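You operate a simulated robot arm through the tools that you are given. There is no shell and no other tool.

You run a simulated robot arm. Do the job below in one go: nothing can be reset, and whatever is moved stays where it is left.

Task
Gauge the white stand's yellow-clip and blue-clip tubes and sort them by bore.
Fine: each goes into the stand marked for its bore; gauge on first, off after.

Only the result counts: the job must be done as asked and must still hold three seconds after the hand-in. Knocking over, shifting, dropping, spilling or breaking anything else fails it.

Robot
A 6-joint arm with a three-finger gripper, fixed in place. Base frame: the origin is at the foot of the arm, x ahead of it, y to its left, z up. Units: mm, rad, N and s.
Its first joint turns from -2.897 to 2.897 rad. Payload 4.89 kg.
The tool frame sits at the grasp point between the pads (the TCP): z along the fingers, y along the line on which they close. The tips reach 30 mm beyond it. The gripper opens to 164 mm. The gripper's body begins 125 mm behind the TCP.
Orientation is told as [roll, pitch, yaw] about the base's x, y, z axes, in that order, counted from this pose: with the fingers straight down and closing along the base's y, the tool's x points along the base's -x, its y along +y and its z along -z.

Tools
- The arm moves only by the tool step_arm. Its argument "steps" is a list of rows, each an object (a shift or turn left out is 0, a gripper value left out holds the last) with "grip": the closure, from 0 (fully open) to 1 (shut); "delta_pos": the shift along the tool's x, y, z in mm, a list of three; "angular": the turn, a rotation vector about the tool's x, y, z in rad, a list of three. In form: [{"grip": grip, "delta_pos": [x, y, z], "angular": [ax, ay, az]}, ...]. A call has 1 to 20 rows; each row shifts and turns the commanded pose from where the row before left it, along the tool's axes as they then stand. Each row takes 0.2 s and may step no farther than 50 mm and 0.15 rad from the row before; otherwise, or with a gripper value out of range, the whole call is refused. A pose out of reach is approached as far as the arm can. The call stops where the force on the tool passes 90 N (or 10 N more than at its start, if that is more) or the arm is blocked; 0.2 s more then pass. The fingers move at their own pace (about 108 mm/s each) and stop on an object; they squeeze with about 36 N. The grip force told is the motor's: it shows also when the fingers shut on nothing. Time passes only in rows, and 0.2 s behind the last, so rows that do not move let the fingers close. The reply holds the time, the measured pose of the TCP, the force on the tool along the base axes, the opening and the grip force, in the units named above and with some noise, with the torque about the TCP (base axes, N m) and any sound that the robot's microphone picked up.
- Cameras (640 x 400 px; columns grow to the right, rows downward): "scene" is fixed at [48.8, 498.9, 1590.6]; the picture's right is [-0.52, -0.85, 0.00], its down [-0.43, 0.26, -0.86] and it looks along [0.74, -0.45, -0.50] (base axes); focal length 359 px, centre (320, 200). "wrist" rides on the gripper at [76, -2, -152] in the tool frame; the picture's right is [0.02, 1.00, 0.00], its down [-0.88, 0.02, -0.47] and it looks along [-0.47, 0.01, 0.88] (tool axes); focal length 247 px, centre (320, 200). There is no depth. A picture from a camera that has moved, and an enlarged one, comes with that camera's place and axes in the base frame and with its lens.
- get_image(camera): a new picture of that camera. It takes no simulated time.
- raise_lower(by): slides the trunk up (or, below 0, down) by that many mm; the arm rides with it, the base frame stays. It gives what a move gives, with no picture.
- close_up(camera, box): a new picture of the part [left, top, right, bottom] of that camera's present view, enlarged. It takes no simulated time.
- hand_in(): hands the job in; it is judged then, once.

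Nothing tells you positions but the pictures and the camera data. Unless the task says otherwise, let go and move clear before handing in.

The tools are called as name(argument=value, ...) on one line, values as JSON. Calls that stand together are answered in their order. step_arm: Moves the arm, as the interface text tells. Its arguments: {"type":"object","properties":{"steps":{"type":"array"}},"required":["steps"]} The other tools are called the same way: raise_lower (by) slides the trunk up or down; get_image (camera) takes a picture; close_up (camera, box) takes an enlarged picture of a part of a camera's view; hand_in () hands the job in.

At the start:

```text
clock: 0.0
tcp_pos: [492.6, -44.1, 1383.5]
orientation: [0.0, 0.0, 0.0]
force: [-1.2, 0.9, -0.1]
torque: [0.02, -0.01, 0.02]
gripper_width: 164.1
finger_force: 0.0
trunk travel left (down, up): [-175.0, 215.0]
```

scene: 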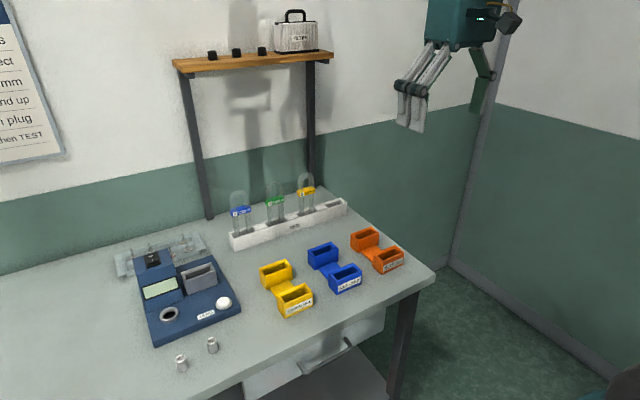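
wrist: 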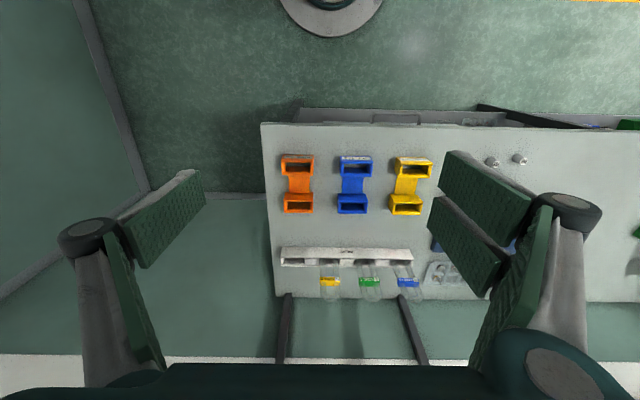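

I see a table with a white stand holding three clipped tubes (blue, green, yellow), three coloured stands (yellow, blue, orange), a blue gauge device, and a wall notice. I'll look closer at the notice, the gauge and the stands before moving.

close_up(camera="scene", box=[0, 0, 80, 170])

close_up(camera="scene", box=[110, 220, 250, 350])

close_up(camera="scene", box=[220, 170, 360, 260])

close_up(camera="scene", box=[250, 220, 410, 320])

close_up(camera="scene", box=[170, 0, 340, 80])

close_up(camera="scene", box=[160, 320, 240, 380])

```text
2.35 times, centred on (40, 85) of scene
camera zoom: at [48.8, 498.9, 1590.6], right [-0.52, -0.85, 0.0], down [-0.43, 0.26, -0.86], along [0.74, -0.45, -0.5], focal length 845 px, centre (979, 471)
```

zoom: 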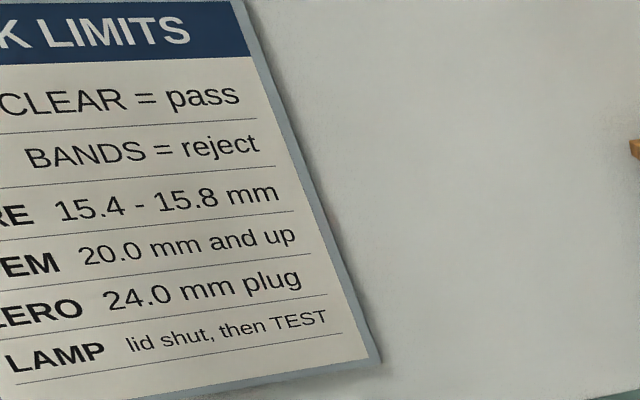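

```text
3.08 times, centred on (180, 285) of scene
camera zoom: at [48.8, 498.9, 1590.6], right [-0.52, -0.85, 0.0], down [-0.43, 0.26, -0.86], along [0.74, -0.45, -0.5], focal length 1105 px, centre (751, -62)
```

zoom: 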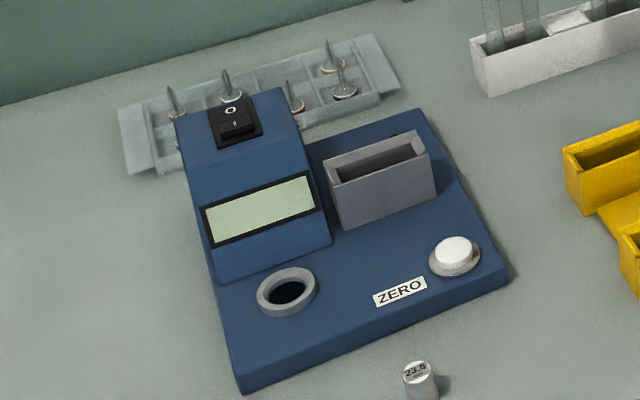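

```text
4.44 times, centred on (290, 215) of scene
camera zoom: at [48.8, 498.9, 1590.6], right [-0.52, -0.85, 0.0], down [-0.43, 0.26, -0.86], along [0.74, -0.45, -0.5], focal length 1596 px, centre (453, 133)
```

zoom: 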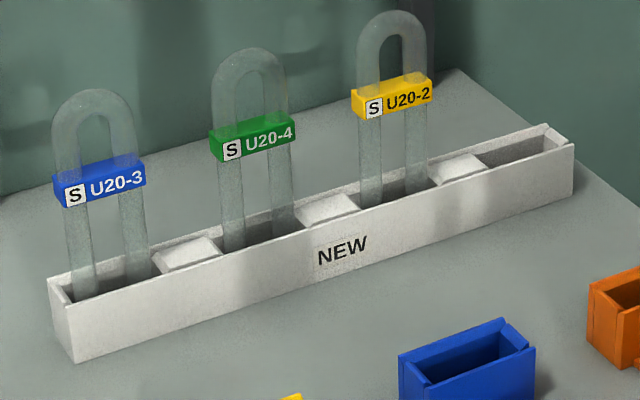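

```text
4.00 times, centred on (330, 270) of scene
camera zoom: at [48.8, 498.9, 1590.6], right [-0.52, -0.85, 0.0], down [-0.43, 0.26, -0.86], along [0.74, -0.45, -0.5], focal length 1436 px, centre (280, -80)
```

zoom: 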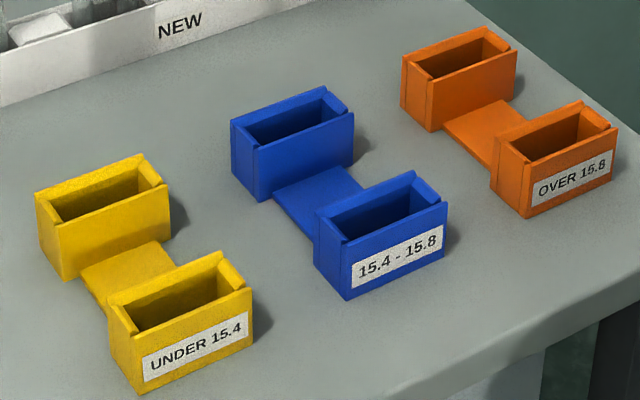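

```text
3.76 times, centred on (255, 40) of scene
camera zoom: at [48.8, 498.9, 1590.6], right [-0.52, -0.85, 0.0], down [-0.43, 0.26, -0.86], along [0.74, -0.45, -0.5], focal length 1352 px, centre (565, 802)
```

zoom: 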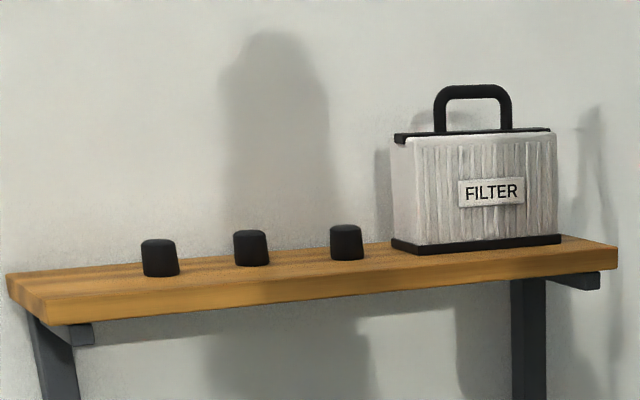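

```text
6.67 times, centred on (200, 350) of scene
camera zoom: at [48.8, 498.9, 1590.6], right [-0.52, -0.85, 0.0], down [-0.43, 0.26, -0.86], along [0.74, -0.45, -0.5], focal length 2394 px, centre (1120, -800)
```

zoom: 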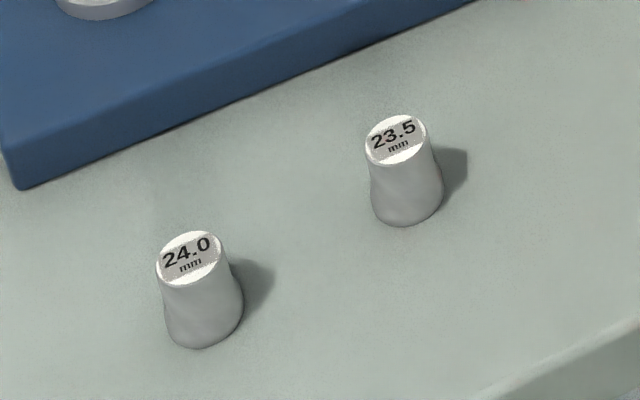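

The table top seems to be at about z≈895. The gauge (rocker switch, display, ring, slot, ZERO button) is at about x 700–910, y 330–540, and the white stand is at x≈945. I'll move the wrist camera over the gauge for a better look and to fix positions.

step_arm(steps=[{"grip": 0, "delta_pos": [-12.9, 40.3, 15.4]}, {"delta_pos": [-12.9, 40.3, 15.4]}, {"delta_pos": [-12.9, 40.3, 15.4]}, {"delta_pos": [-12.9, 40.3, 15.4]}, {"delta_pos": [-12.9, 40.3, 15.4]}, {"delta_pos": [-12.9, 40.3, 15.4]}, {"delta_pos": [-12.9, 40.3, 15.4]}, {"delta_pos": [-12.9, 40.3, 15.4]}, {"delta_pos": [-12.9, 40.3, 15.4]}, {"delta_pos": [-12.9, 40.3, 15.4]}, {"delta_pos": [-12.9, 40.3, 15.4]}, {"delta_pos": [-12.9, 40.3, 15.4]}])

get_image(camera="wrist")

get_image(camera="scene")

```text
clock: 2.6
tcp_pos: [648.3, 437.1, 1200.6]
orientation: [0.002, 0.001, -0.001]
force: [0.2, -1.4, 1.4]
torque: [0.29, -0.18, 0.02]
gripper_width: 164.2
finger_force: 0.0
trunk travel left (down, up): [-175.0, 215.0]
```

```text
taken
camera wrist: at [572.0, 436.8, 1352.2], right [-0.02, 1.0, 0.0], down [0.88, 0.02, 0.47], along [0.47, 0.01, -0.88], focal length 247 px, centre (320, 200)
```

wrist: 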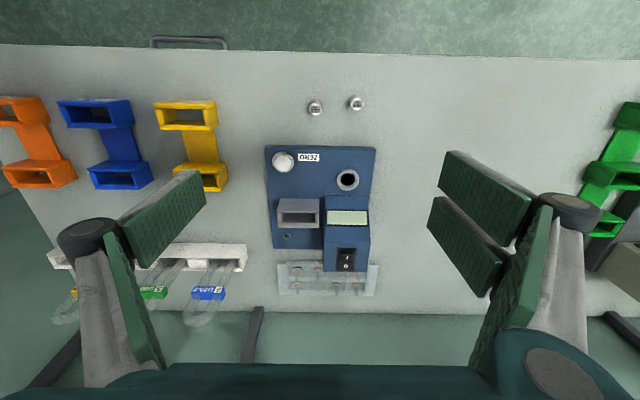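

```text
taken
```

scene: 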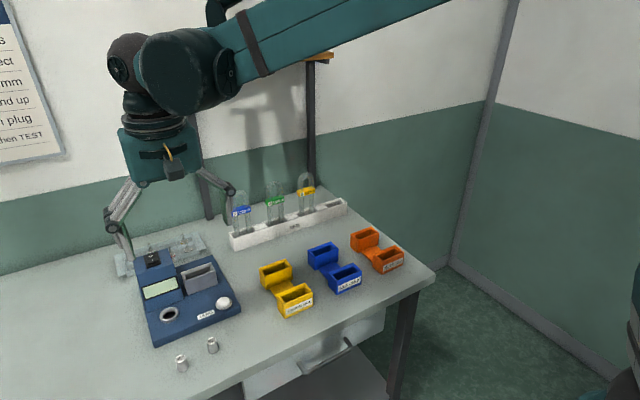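

The wrist camera now looks down on the gauge; a green stand is also visible far left. I'll enlarge the gauge, the plugs and the stands to measure them.

close_up(camera="wrist", box=[250, 80, 410, 180])

close_up(camera="wrist", box=[250, 190, 410, 290])

close_up(camera="wrist", box=[40, 230, 260, 340])

close_up(camera="wrist", box=[0, 80, 240, 210])

```text
4.00 times, centred on (330, 130) of wrist
camera zoom: at [572.0, 436.8, 1352.2], right [-0.02, 1.0, 0.0], down [0.88, 0.02, 0.47], along [0.47, 0.01, -0.88], focal length 988 px, centre (280, 480)
```

zoom: 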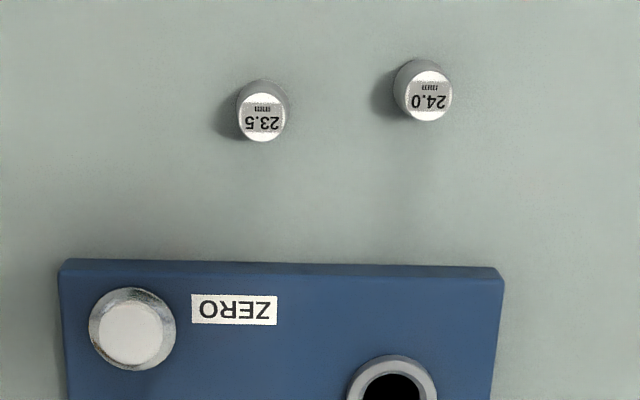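

```text
4.00 times, centred on (330, 240) of wrist
camera zoom: at [572.0, 436.8, 1352.2], right [-0.02, 1.0, 0.0], down [0.88, 0.02, 0.47], along [0.47, 0.01, -0.88], focal length 988 px, centre (280, 40)
```

zoom: 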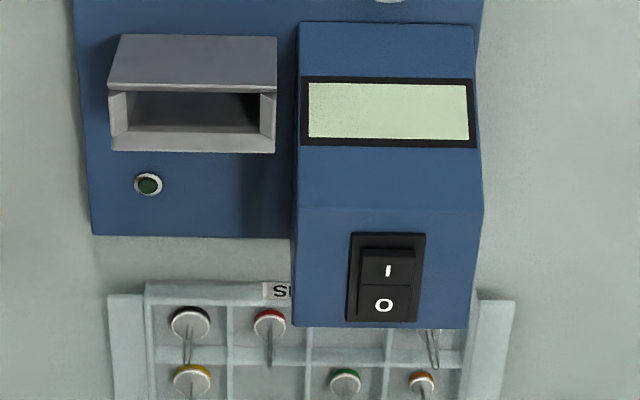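

```text
2.91 times, centred on (150, 285) of wrist
camera zoom: at [572.0, 436.8, 1352.2], right [-0.02, 1.0, 0.0], down [0.88, 0.02, 0.47], along [0.47, 0.01, -0.88], focal length 718 px, centre (814, -47)
```

zoom: 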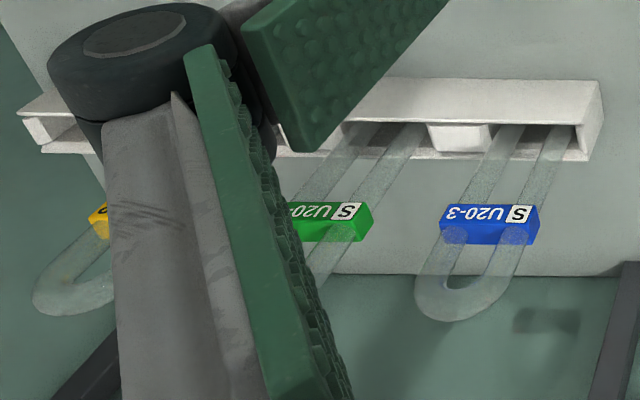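

```text
2.67 times, centred on (120, 145) of wrist
camera zoom: at [572.0, 436.8, 1352.2], right [-0.02, 1.0, 0.0], down [0.88, 0.02, 0.47], along [0.47, 0.01, -0.88], focal length 659 px, centre (853, 347)
```

zoom: 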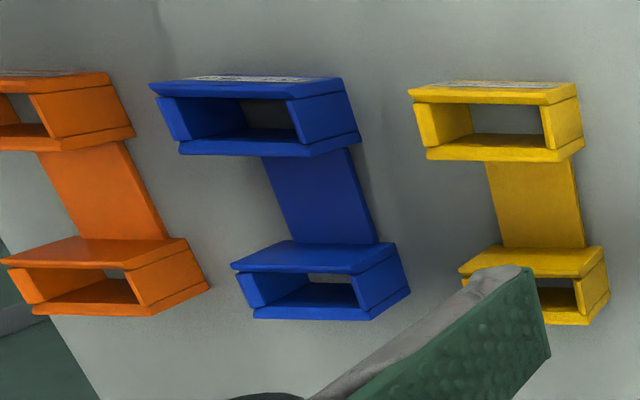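

The plugs sit in front of the gauge, and the rocker on the console is marked I (near me) and O (far). I'll move closer for an accurate view of the rocker, slot, ring and button.

step_arm(steps=[{"delta_pos": [-33, 11, 18.4]}, {"delta_pos": [-33, 11, 18.4]}, {"delta_pos": [-33, 11, 18.4]}, {"delta_pos": [-33, 11, 18.4]}, {"delta_pos": [-33, 11, 18.4]}])

get_image(camera="wrist")

close_up(camera="wrist", box=[240, 100, 400, 200])

get_image(camera="scene")

```text
clock: 3.8
tcp_pos: [812.3, 493.9, 1107.5]
orientation: [0.0, -0.001, 0.0]
force: [-2.2, -0.2, 1.1]
torque: [0.17, -0.22, 0.02]
gripper_width: 164.2
finger_force: 0.1
trunk travel left (down, up): [-175.0, 215.0]
```

```text
taken
camera wrist: at [736.1, 493.0, 1258.9], right [-0.02, 1.0, 0.0], down [0.88, 0.02, 0.47], along [0.47, 0.01, -0.88], focal length 247 px, centre (320, 200)
```

wrist: 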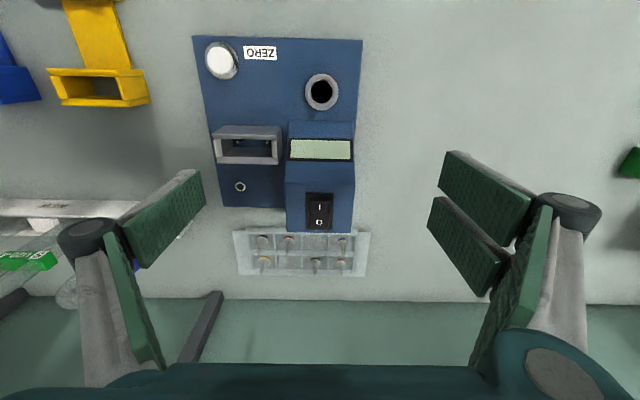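

```text
4.00 times, centred on (320, 150) of wrist
camera zoom: at [736.1, 493.0, 1258.9], right [-0.02, 1.0, 0.0], down [0.88, 0.02, 0.47], along [0.47, 0.01, -0.88], focal length 988 px, centre (320, 400)
```

zoom: 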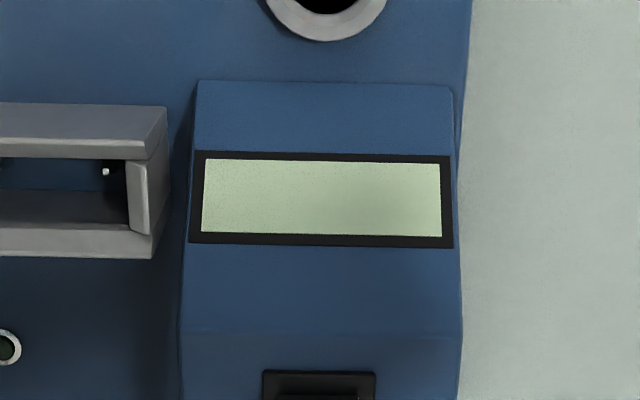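

```text
taken
```

scene: 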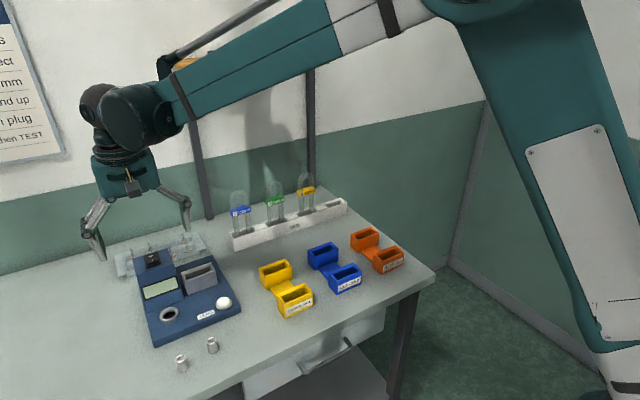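

close_up(camera="wrist", box=[272, 180, 368, 240])

close_up(camera="wrist", box=[190, 30, 382, 150])

close_up(camera="wrist", box=[200, 110, 360, 210])

close_up(camera="scene", box=[120, 235, 216, 295])

```text
6.67 times, centred on (320, 210) of wrist
camera zoom: at [736.1, 493.0, 1258.9], right [-0.02, 1.0, 0.0], down [0.88, 0.02, 0.47], along [0.47, 0.01, -0.88], focal length 1646 px, centre (320, 133)
```

zoom: 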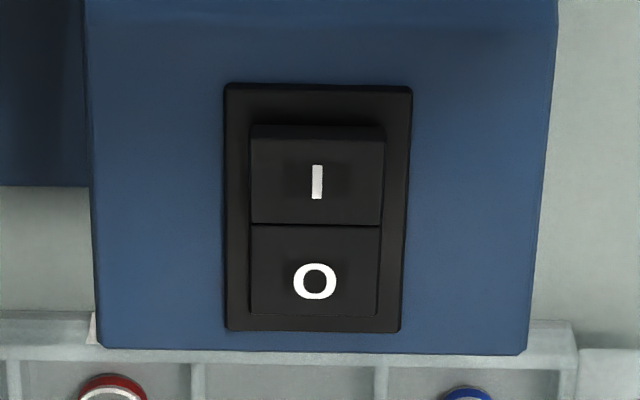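

```text
3.33 times, centred on (286, 90) of wrist
camera zoom: at [736.1, 493.0, 1258.9], right [-0.02, 1.0, 0.0], down [0.88, 0.02, 0.47], along [0.47, 0.01, -0.88], focal length 823 px, centre (433, 567)
```

zoom: 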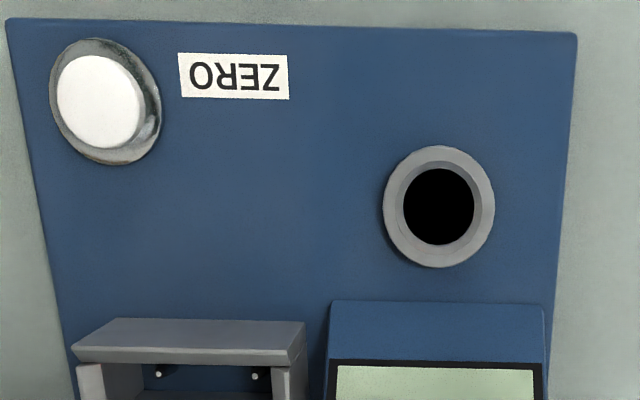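

```text
4.00 times, centred on (280, 160) of wrist
camera zoom: at [736.1, 493.0, 1258.9], right [-0.02, 1.0, 0.0], down [0.88, 0.02, 0.47], along [0.47, 0.01, -0.88], focal length 988 px, centre (480, 360)
```

zoom: 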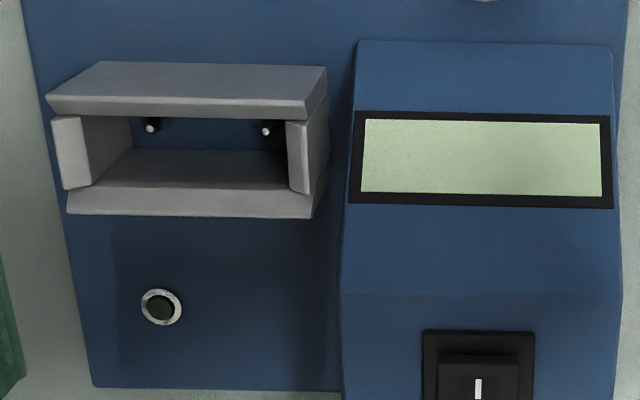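

```text
6.67 times, centred on (168, 265) of scene
camera zoom: at [48.8, 498.9, 1590.6], right [-0.52, -0.85, 0.0], down [-0.43, 0.26, -0.86], along [0.74, -0.45, -0.5], focal length 2394 px, centre (1333, -233)
```

zoom: 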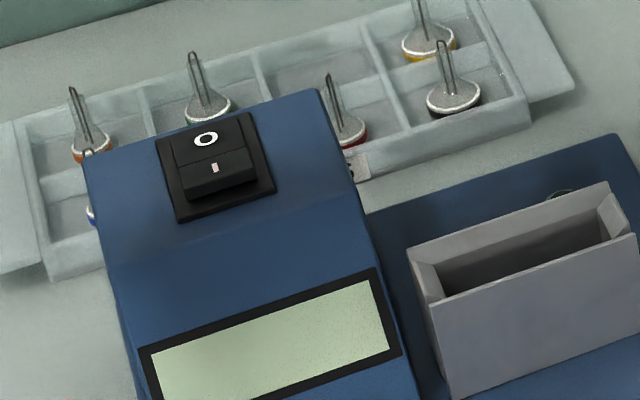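

The I half of the rocker stands proud, so the gauge is off. It is at about (886, 494, 990), which is near the reach limit, so I'll close the fingers and test whether I can get above it.

step_arm(steps=[{"grip": 1, "delta_pos": [-33, 0, 0]}, {"grip": 1, "delta_pos": [-33, 0, 0]}, {"grip": 1}, {"grip": 1}])

get_image(camera="wrist")

get_image(camera="scene")

```text
clock: 4.8
tcp_pos: [877.6, 496.3, 1108.3]
orientation: [0.0, 0.0, -0.001]
force: [0.4, 0.8, -1.1]
torque: [-0.03, 0.11, -0.03]
gripper_width: 0.0
finger_force: 35.7
trunk travel left (down, up): [-175.0, 215.0]
```

```text
taken
camera wrist: at [801.8, 495.5, 1258.7], right [-0.02, 1.0, 0.0], down [0.88, 0.02, 0.47], along [0.47, 0.01, -0.88], focal length 247 px, centre (320, 200)
```

wrist: 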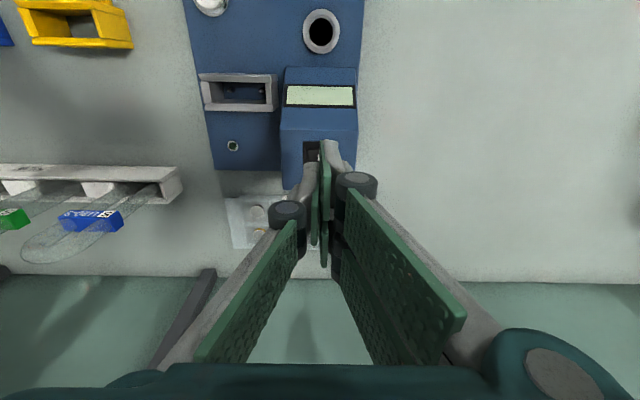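

```text
taken
```

scene: 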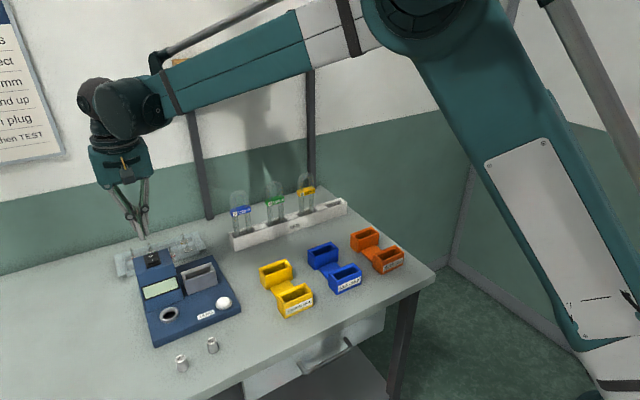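

The arm reaches here with no problem. I'll check the fingertips against the rocker before going down.

close_up(camera="scene", box=[80, 180, 208, 260])

close_up(camera="wrist", box=[260, 110, 388, 190])

```text
5.00 times, centred on (144, 220) of scene
camera zoom: at [48.8, 498.9, 1590.6], right [-0.52, -0.85, 0.0], down [-0.43, 0.26, -0.86], along [0.74, -0.45, -0.5], focal length 1796 px, centre (1200, 100)
```

zoom: 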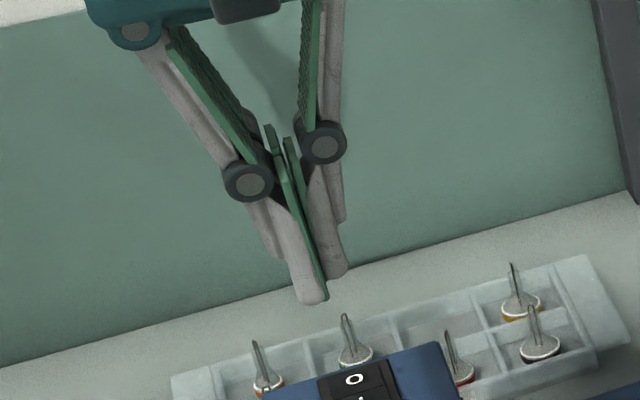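

```text
5.00 times, centred on (324, 150) of wrist
camera zoom: at [801.8, 495.5, 1258.7], right [-0.02, 1.0, 0.0], down [0.88, 0.02, 0.47], along [0.47, 0.01, -0.88], focal length 1235 px, centre (300, 450)
```

zoom: 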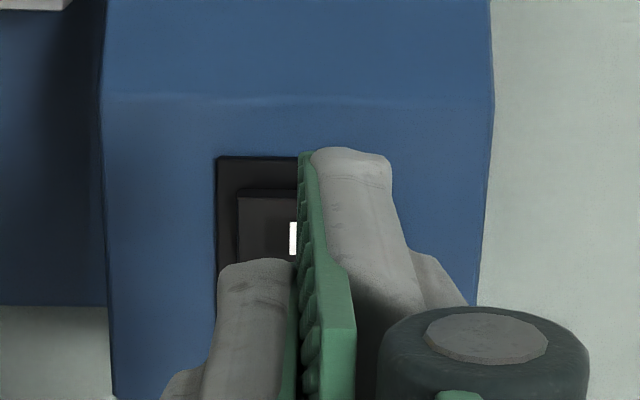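

The I mark works out at about (890, 495.5, 990). I'll go down over its near edge quickly at first, then in small steps until contact.

step_arm(steps=[{"grip": 1, "delta_pos": [-6, -0.5, 20]}, {"delta_pos": [0, 0, 20]}, {"delta_pos": [0, 0, 12]}, {"delta_pos": [0, 0, 4]}, {"delta_pos": [0, 0, 4]}, {"delta_pos": [0, 0, 3]}, {"delta_pos": [0, 0, 3]}])

close_up(camera="scene", box=[80, 200, 208, 280])

close_up(camera="wrist", box=[260, 110, 388, 190])

```text
clock: 6.4
tcp_pos: [884.8, 496.0, 1040.2]
orientation: [0.0, -0.001, -0.001]
force: [-0.4, -0.4, 1.0]
torque: [0.01, -0.03, -0.01]
gripper_width: 0.0
finger_force: 36.1
trunk travel left (down, up): [-175.0, 215.0]
```

```text
5.00 times, centred on (144, 240) of scene
camera zoom: at [48.8, 498.9, 1590.6], right [-0.52, -0.85, 0.0], down [-0.43, 0.26, -0.86], along [0.74, -0.45, -0.5], focal length 1796 px, centre (1200, 0)
```

zoom: 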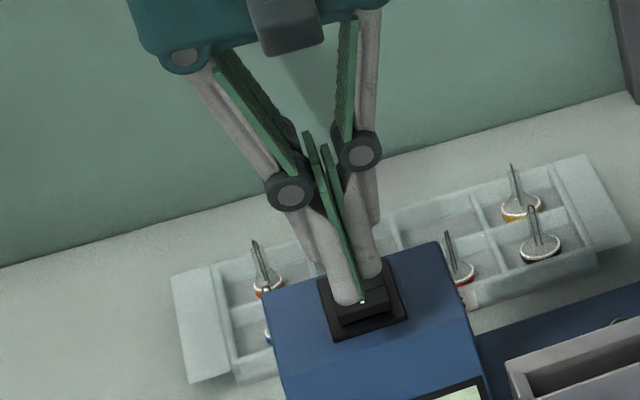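

```text
5.00 times, centred on (324, 150) of wrist
camera zoom: at [808.4, 493.3, 1192.5], right [-0.02, 1.0, 0.0], down [0.88, 0.02, 0.47], along [0.47, 0.01, -0.88], focal length 1235 px, centre (300, 450)
```

zoom: 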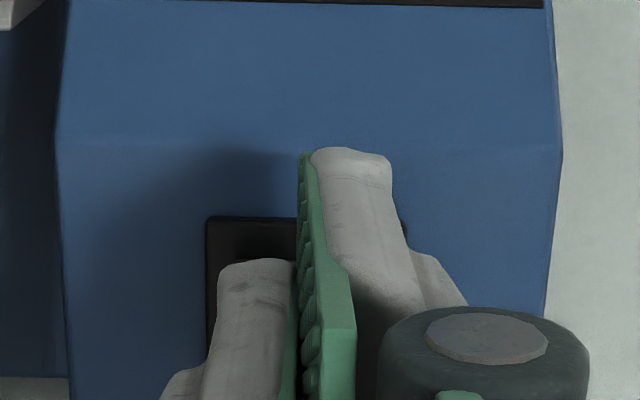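

step_arm(steps=[{"grip": 1, "delta_pos": [0, 0, 2.5]}, {"delta_pos": [0, 0, 2.5]}, {"delta_pos": [0, 0, 2.5]}, {"delta_pos": [0, 0, 2]}])

```text
clock: 7.4
tcp_pos: [884.6, 493.9, 1031.3]
orientation: [0.0, -0.002, -0.001]
force: [-0.2, 0.0, 0.0]
torque: [0.03, 0.0, 0.03]
gripper_width: 0.3
finger_force: 36.2
trunk travel left (down, up): [-175.0, 215.0]
```

step_arm(steps=[{"grip": 1, "delta_pos": [0, 0, 2]}, {"delta_pos": [0, 0, 2]}, {"delta_pos": [0, 0, 2]}])

close_up(camera="scene", box=[104, 220, 200, 280])

```text
clock: 8.2
tcp_pos: [883.7, 493.7, 1026.2]
orientation: [0.001, 0.001, 0.0]
force: [0.5, -0.1, 0.0]
torque: [0.01, -0.01, 0.0]
gripper_width: 0.0
finger_force: 35.6
trunk travel left (down, up): [-175.0, 215.0]
```

```text
6.67 times, centred on (152, 250) of scene
camera zoom: at [48.8, 498.9, 1590.6], right [-0.52, -0.85, 0.0], down [-0.43, 0.26, -0.86], along [0.74, -0.45, -0.5], focal length 2394 px, centre (1440, -133)
```

zoom: 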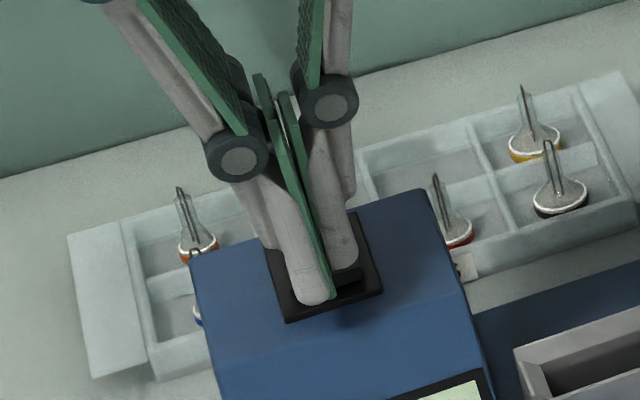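

step_arm(steps=[{"grip": 1, "delta_pos": [0, 0, 2]}, {"delta_pos": [0, 0, 1.5]}, {"delta_pos": [0, 0, 1.5]}])

close_up(camera="scene", box=[104, 220, 200, 280])

close_up(camera="wrist", box=[260, 110, 388, 190])

```text
clock: 9.0
tcp_pos: [884.4, 495.8, 1020.9]
orientation: [0.0, 0.001, 0.0]
force: [0.0, -0.1, 0.4]
torque: [-0.03, 0.05, 0.01]
gripper_width: 0.2
finger_force: 36.9
trunk travel left (down, up): [-175.0, 215.0]
```

```text
6.67 times, centred on (152, 250) of scene
camera zoom: at [48.8, 498.9, 1590.6], right [-0.52, -0.85, 0.0], down [-0.43, 0.26, -0.86], along [0.74, -0.45, -0.5], focal length 2394 px, centre (1440, -133)
```

zoom: 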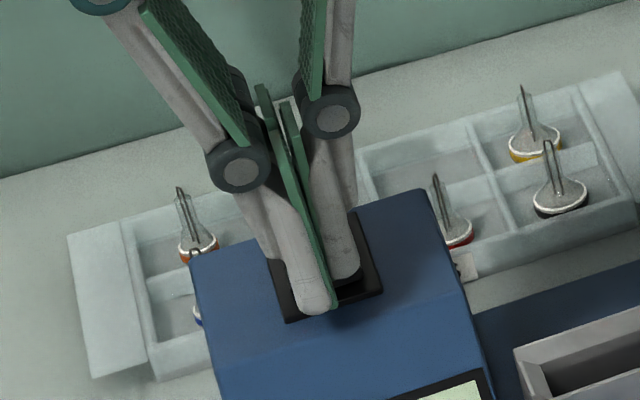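

```text
5.00 times, centred on (324, 150) of wrist
camera zoom: at [808.9, 493.6, 1172.6], right [-0.02, 1.0, 0.0], down [0.88, 0.02, 0.47], along [0.47, 0.01, -0.88], focal length 1235 px, centre (300, 450)
```

zoom: 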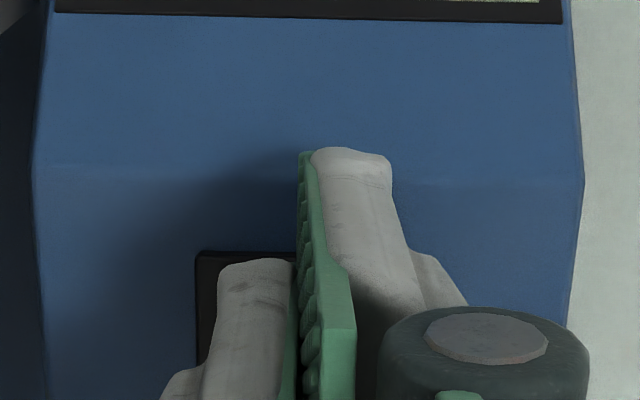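

step_arm(steps=[{"grip": 1, "delta_pos": [0, 0, 1.5]}, {"delta_pos": [0, 0, 1.5]}, {"delta_pos": [0, 0, 1.5]}])

close_up(camera="scene", box=[104, 220, 200, 280])

```text
clock: 9.8
tcp_pos: [884.3, 494.4, 1016.4]
orientation: [0.001, 0.0, 0.0]
force: [0.3, 0.3, -0.9]
torque: [0.01, -0.03, -0.01]
gripper_width: 0.4
finger_force: 35.9
trunk travel left (down, up): [-175.0, 215.0]
```

```text
6.67 times, centred on (152, 250) of scene
camera zoom: at [48.8, 498.9, 1590.6], right [-0.52, -0.85, 0.0], down [-0.43, 0.26, -0.86], along [0.74, -0.45, -0.5], focal length 2394 px, centre (1440, -133)
```

zoom: 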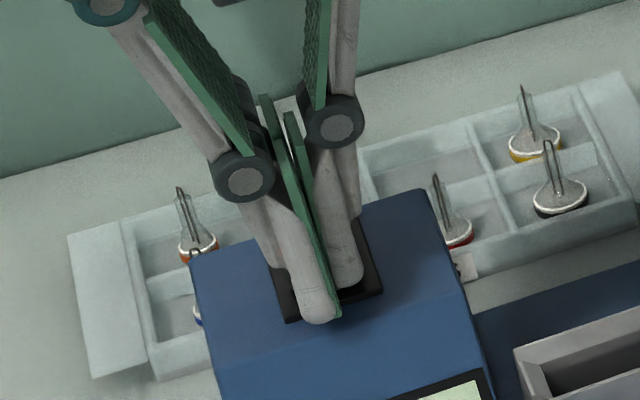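

step_arm(steps=[{"grip": 1, "delta_pos": [0, 0, 1.5]}, {"delta_pos": [0, 0, 1.5]}])

close_up(camera="scene", box=[104, 220, 200, 280])

```text
clock: 10.4
tcp_pos: [884.1, 494.8, 1012.8]
orientation: [0.001, -0.001, 0.002]
force: [-0.7, 0.7, 3.2]
torque: [-0.01, -0.06, 0.06]
gripper_width: 6.1
finger_force: 45.2
trunk travel left (down, up): [-175.0, 215.0]
```

```text
6.67 times, centred on (152, 250) of scene
camera zoom: at [48.8, 498.9, 1590.6], right [-0.52, -0.85, 0.0], down [-0.43, 0.26, -0.86], along [0.74, -0.45, -0.5], focal length 2394 px, centre (1440, -133)
```

zoom: 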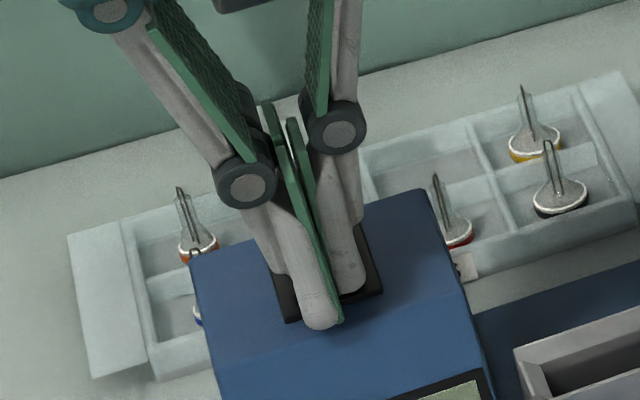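

Contact has begun, with the fingers slightly forced and +3 N upward. I'll press a little further and watch the display.

step_arm(steps=[{"grip": 1, "delta_pos": [0, 0, 1.5]}, {"delta_pos": [0, 0, 1.5]}])

close_up(camera="scene", box=[104, 230, 232, 310])

```text
clock: 11.0
tcp_pos: [885.6, 493.7, 1013.5]
orientation: [0.001, -0.003, 0.004]
force: [20.3, 12.5, 53.7]
torque: [0.39, -1.65, 0.25]
gripper_width: 6.0
finger_force: 45.0
trunk travel left (down, up): [-175.0, 215.0]
```

```text
5.00 times, centred on (168, 270) of scene
camera zoom: at [48.8, 498.9, 1590.6], right [-0.52, -0.85, 0.0], down [-0.43, 0.26, -0.86], along [0.74, -0.45, -0.5], focal length 1796 px, centre (1080, -150)
```

zoom: 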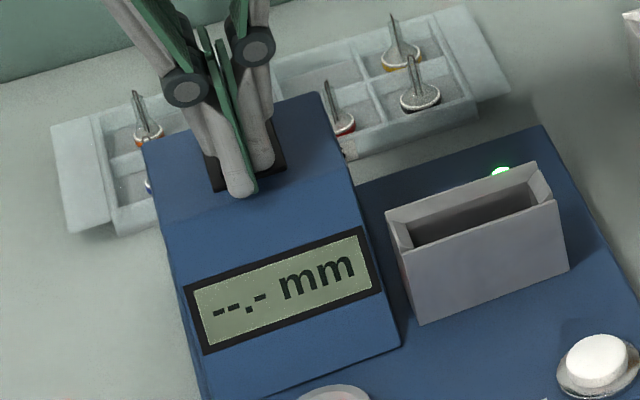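

The gauge is on: the display shows "--.- mm" and the green lamp is lit. I'll back off upward, then go over the plugs to look at the 24.0 mm one.

step_arm(steps=[{"grip": 1, "delta_pos": [0, 0, -5]}, {"delta_pos": [0, 0, -20]}, {"delta_pos": [0, 0, -45]}, {"grip": 0, "delta_pos": [40, 0, 0]}, {"grip": 0, "delta_pos": [40, 0, 0]}, {"grip": 0, "delta_pos": [40, 0, 0]}, {"grip": 0, "delta_pos": [40, 0, 0]}, {"grip": 0, "delta_pos": [40, 0, 0]}, {"grip": 0, "delta_pos": [40, 0, 0]}])

get_image(camera="wrist")

close_up(camera="scene", box=[104, 230, 232, 310])

```text
clock: 13.0
tcp_pos: [643.5, 493.1, 1078.5]
orientation: [-0.001, 0.0, 0.0]
force: [1.5, 0.2, -1.2]
torque: [0.03, 0.23, -0.01]
gripper_width: 163.9
finger_force: 0.1
trunk travel left (down, up): [-175.0, 215.0]
```

```text
taken
camera wrist: at [567.7, 492.4, 1231.8], right [-0.02, 1.0, 0.0], down [0.88, 0.02, 0.47], along [0.47, 0.01, -0.88], focal length 247 px, centre (320, 200)
```

wrist: 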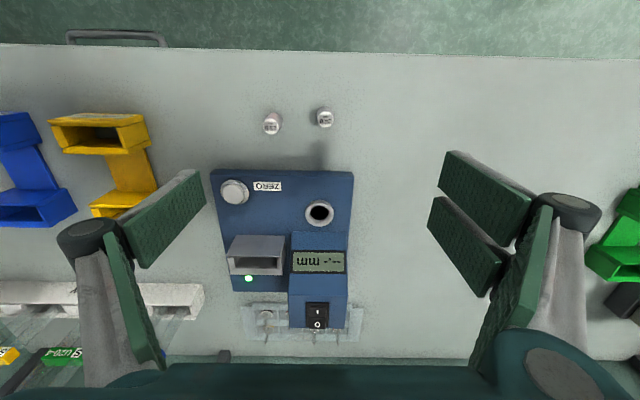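

```text
5.00 times, centred on (168, 270) of scene
camera zoom: at [48.8, 498.9, 1590.6], right [-0.52, -0.85, 0.0], down [-0.43, 0.26, -0.86], along [0.74, -0.45, -0.5], focal length 1796 px, centre (1080, -150)
```

zoom: 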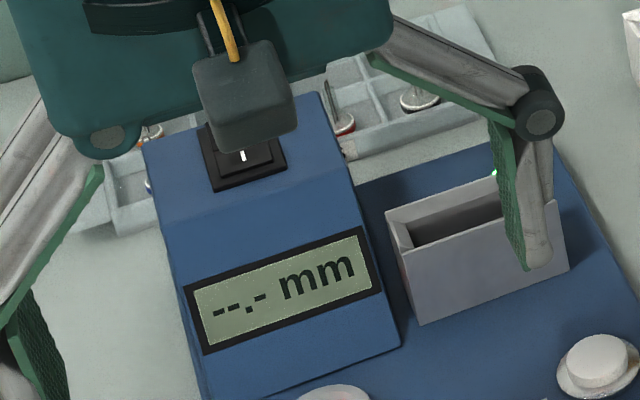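

The gauge stays on. Next I'll pin down the plug, ring and button from here.

close_up(camera="wrist", box=[250, 90, 378, 170])

close_up(camera="wrist", box=[205, 160, 365, 260])

close_up(camera="scene", box=[144, 290, 240, 350])

```text
5.00 times, centred on (314, 130) of wrist
camera zoom: at [567.7, 492.4, 1231.8], right [-0.02, 1.0, 0.0], down [0.88, 0.02, 0.47], along [0.47, 0.01, -0.88], focal length 1235 px, centre (350, 550)
```

zoom: 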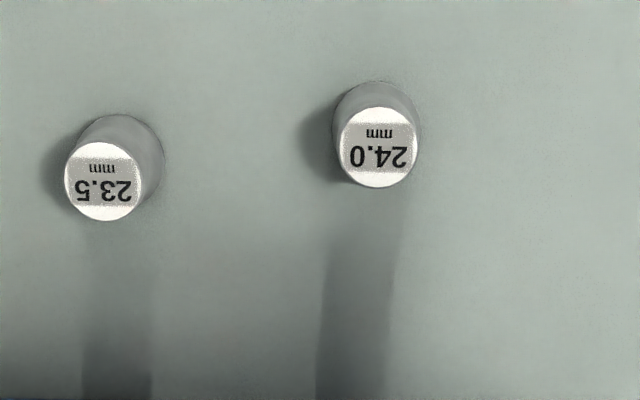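

```text
4.00 times, centred on (285, 210) of wrist
camera zoom: at [567.7, 492.4, 1231.8], right [-0.02, 1.0, 0.0], down [0.88, 0.02, 0.47], along [0.47, 0.01, -0.88], focal length 988 px, centre (460, 160)
```

zoom: 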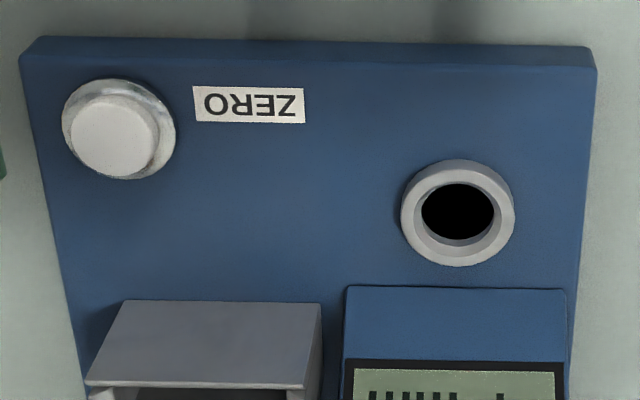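

```text
6.67 times, centred on (192, 320) of scene
camera zoom: at [48.8, 498.9, 1590.6], right [-0.52, -0.85, 0.0], down [-0.43, 0.26, -0.86], along [0.74, -0.45, -0.5], focal length 2394 px, centre (1173, -600)
```

zoom: 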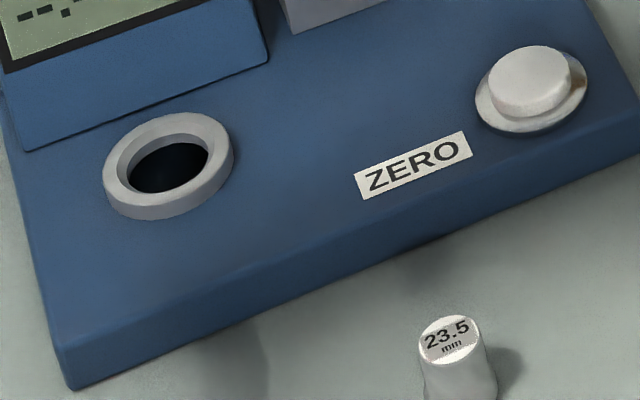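

The plug tops are at z≈919. The 24.0 plug is at about (622, 498.5), the ring centre at about (763, 496) and the ZERO button at about (730, 370.5). I'll set a narrower opening and come down above the 24.0 plug.

step_arm(steps=[{"grip": 0.6, "delta_pos": [11, 2.5, 20]}, {"grip": 0.6, "delta_pos": [10.5, 2.9, 20]}, {"grip": 0.6, "delta_pos": [0, 0, 40]}, {"grip": 0.6, "delta_pos": [0, 0, 30]}, {"grip": 0.6}])

get_image(camera="wrist")

close_up(camera="scene", box=[120, 300, 280, 400])

```text
clock: 14.2
tcp_pos: [623.4, 499.7, 967.9]
orientation: [-0.001, 0.0, 0.0]
force: [0.8, -0.1, -0.5]
torque: [-0.08, 0.03, 0.02]
gripper_width: 65.7
finger_force: 0.1
trunk travel left (down, up): [-175.0, 215.0]
```

```text
taken
camera wrist: at [547.6, 498.8, 1120.3], right [-0.02, 1.0, 0.0], down [0.88, 0.02, 0.47], along [0.47, 0.01, -0.88], focal length 247 px, centre (320, 200)
```

wrist: 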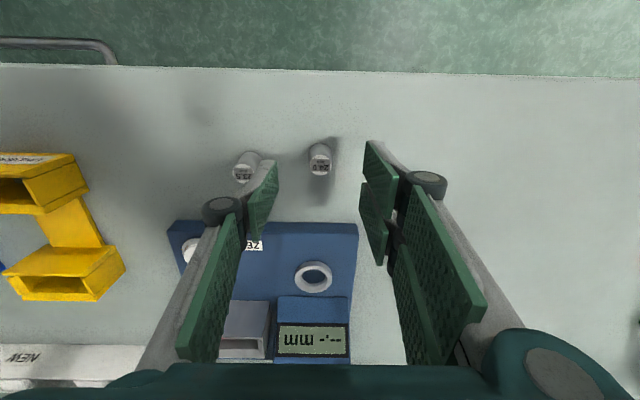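

```text
4.00 times, centred on (200, 350) of scene
camera zoom: at [48.8, 498.9, 1590.6], right [-0.52, -0.85, 0.0], down [-0.43, 0.26, -0.86], along [0.74, -0.45, -0.5], focal length 1436 px, centre (800, -400)
```

zoom: 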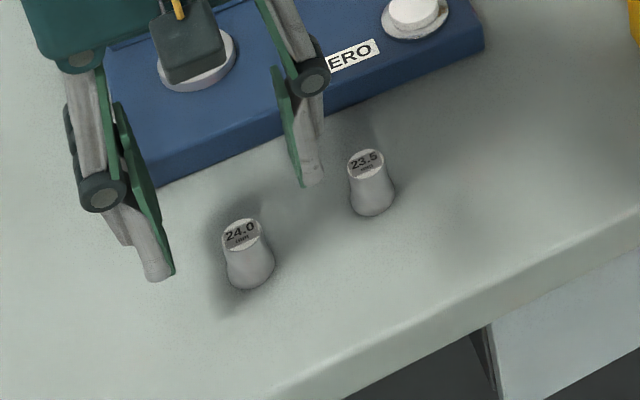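

step_arm(steps=[{"grip": 0.72}, {"grip": 0.72}])

close_up(camera="wrist", box=[224, 120, 416, 240])

```text
clock: 14.8
tcp_pos: [624.6, 499.4, 969.3]
orientation: [0.001, 0.003, 0.0]
force: [0.2, -0.6, -0.5]
torque: [0.01, -0.01, 0.01]
gripper_width: 46.0
finger_force: 0.0
trunk travel left (down, up): [-175.0, 215.0]
```

```text
3.33 times, centred on (320, 180) of wrist
camera zoom: at [547.4, 498.5, 1120.8], right [-0.02, 1.0, 0.0], down [0.88, 0.02, 0.47], along [0.47, 0.01, -0.88], focal length 823 px, centre (320, 267)
```

zoom: 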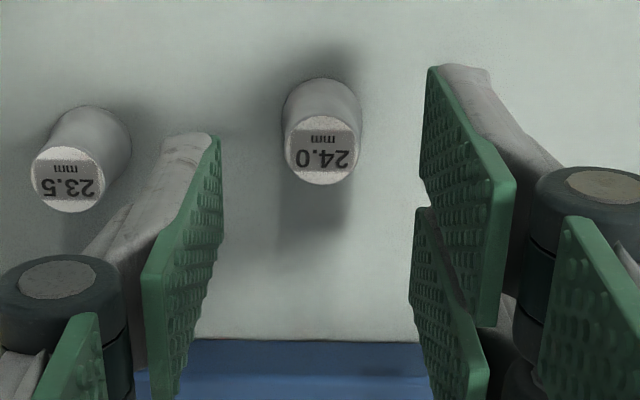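

The plug is at about (621.5, 499.5), nearly centred between the fingers. I'll go down so the tips sit about 11 mm above the table, then grip.

step_arm(steps=[{"grip": 0.72, "delta_pos": [1.5, 0, 15]}, {"grip": 0.72, "delta_pos": [0, 0, 15]}, {"grip": 0.72, "delta_pos": [0, 0, 9]}, {"grip": 0.72}])

close_up(camera="scene", box=[120, 300, 280, 400])

close_up(camera="wrist", box=[224, 120, 416, 240])

```text
clock: 15.8
tcp_pos: [621.7, 500.0, 929.5]
orientation: [0.001, -0.002, 0.001]
force: [-0.5, 0.9, 0.4]
torque: [-0.05, 0.0, -0.01]
gripper_width: 46.0
finger_force: 0.1
trunk travel left (down, up): [-175.0, 215.0]
```

```text
4.00 times, centred on (200, 350) of scene
camera zoom: at [48.8, 498.9, 1590.6], right [-0.52, -0.85, 0.0], down [-0.43, 0.26, -0.86], along [0.74, -0.45, -0.5], focal length 1436 px, centre (800, -400)
```

zoom: 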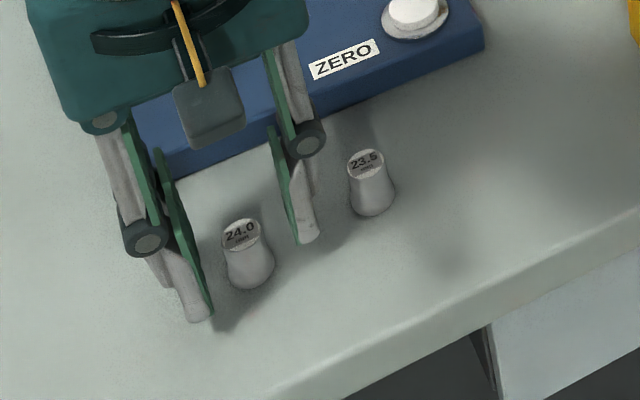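

```text
3.33 times, centred on (320, 180) of wrist
camera zoom: at [546.5, 498.2, 1081.3], right [-0.02, 1.0, 0.0], down [0.88, 0.02, 0.47], along [0.47, 0.01, -0.88], focal length 823 px, centre (320, 267)
```

zoom: 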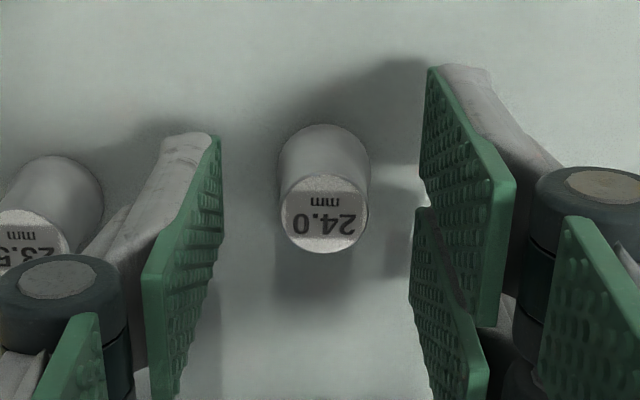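

step_arm(steps=[{"grip": 0.72, "delta_pos": [2, 0, 0]}, {"grip": 1}, {"grip": 1}, {"grip": 1}])

close_up(camera="wrist", box=[224, 120, 416, 240])

close_up(camera="scene", box=[120, 300, 280, 400])

```text
clock: 16.8
tcp_pos: [620.5, 499.1, 930.0]
orientation: [-0.001, -0.001, 0.001]
force: [-0.4, 0.3, -0.5]
torque: [-0.01, 0.01, 0.02]
gripper_width: 19.8
finger_force: 35.9
trunk travel left (down, up): [-175.0, 215.0]
```

```text
3.33 times, centred on (320, 180) of wrist
camera zoom: at [544.2, 498.3, 1081.8], right [-0.02, 1.0, 0.0], down [0.88, 0.02, 0.47], along [0.47, 0.01, -0.88], focal length 823 px, centre (320, 267)
```

zoom: 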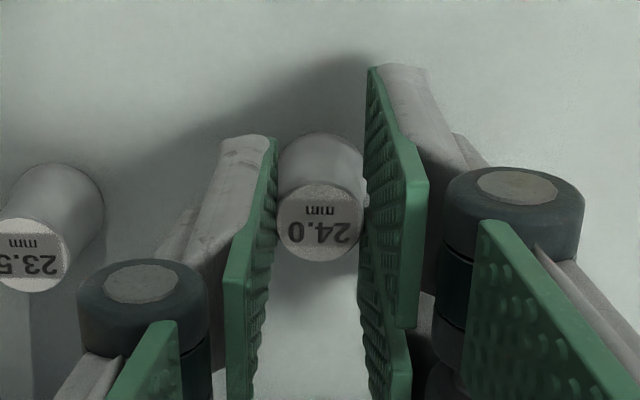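

```text
4.00 times, centred on (200, 350) of scene
camera zoom: at [48.8, 498.9, 1590.6], right [-0.52, -0.85, 0.0], down [-0.43, 0.26, -0.86], along [0.74, -0.45, -0.5], focal length 1436 px, centre (800, -400)
```

zoom: 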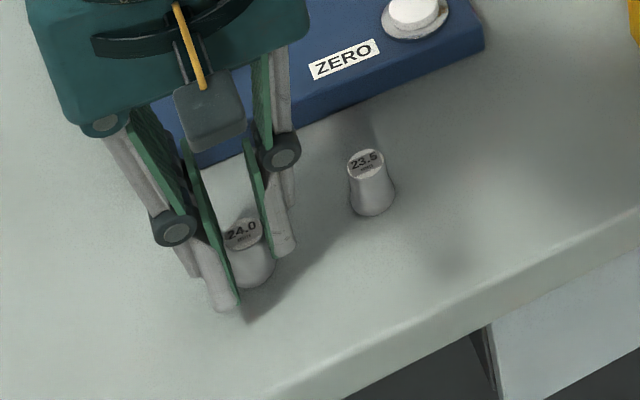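

The plug is held at 19.8 mm. I'll lift it and carry it over the ring, then check alignment.

step_arm(steps=[{"grip": 1, "delta_pos": [0, 0, -10]}, {"grip": 1, "delta_pos": [0, 0, -25]}, {"grip": 1, "delta_pos": [0, 0, -25]}, {"grip": 1, "delta_pos": [-36, -1, 0]}, {"grip": 1, "delta_pos": [-36, -1, 0]}, {"grip": 1, "delta_pos": [-36, -1, 0]}, {"grip": 1, "delta_pos": [-35.6, -0.6, 0]}, {"grip": 1}])

get_image(camera="wrist")

close_up(camera="wrist", box=[224, 120, 416, 240])

close_up(camera="scene", box=[104, 250, 264, 350])

```text
clock: 18.6
tcp_pos: [764.2, 497.0, 990.6]
orientation: [0.0, 0.0, 0.0]
force: [1.4, 0.0, -0.6]
torque: [0.02, 0.06, -0.02]
gripper_width: 0.0
finger_force: 35.8
trunk travel left (down, up): [-175.0, 215.0]
```

```text
taken
camera wrist: at [688.6, 496.3, 1142.2], right [-0.02, 1.0, 0.0], down [0.88, 0.02, 0.47], along [0.47, 0.01, -0.88], focal length 247 px, centre (320, 200)
```

wrist: 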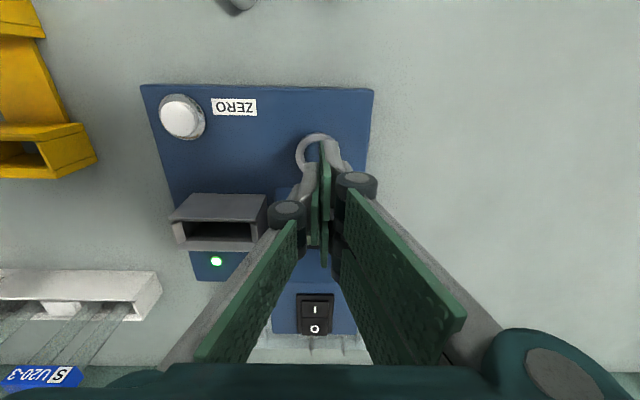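

```text
3.33 times, centred on (320, 180) of wrist
camera zoom: at [688.6, 496.3, 1142.2], right [-0.02, 1.0, 0.0], down [0.88, 0.02, 0.47], along [0.47, 0.01, -0.88], focal length 823 px, centre (320, 267)
```

zoom: 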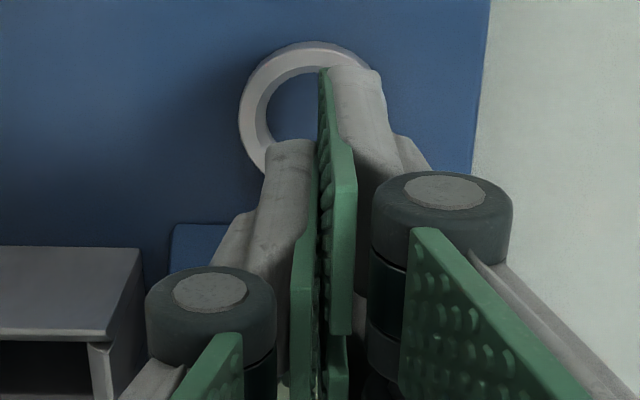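

```text
4.00 times, centred on (184, 300) of scene
camera zoom: at [48.8, 498.9, 1590.6], right [-0.52, -0.85, 0.0], down [-0.43, 0.26, -0.86], along [0.74, -0.45, -0.5], focal length 1436 px, centre (864, -200)
```

zoom: 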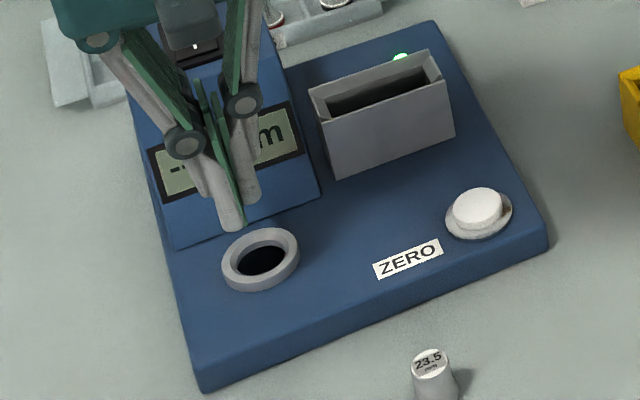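

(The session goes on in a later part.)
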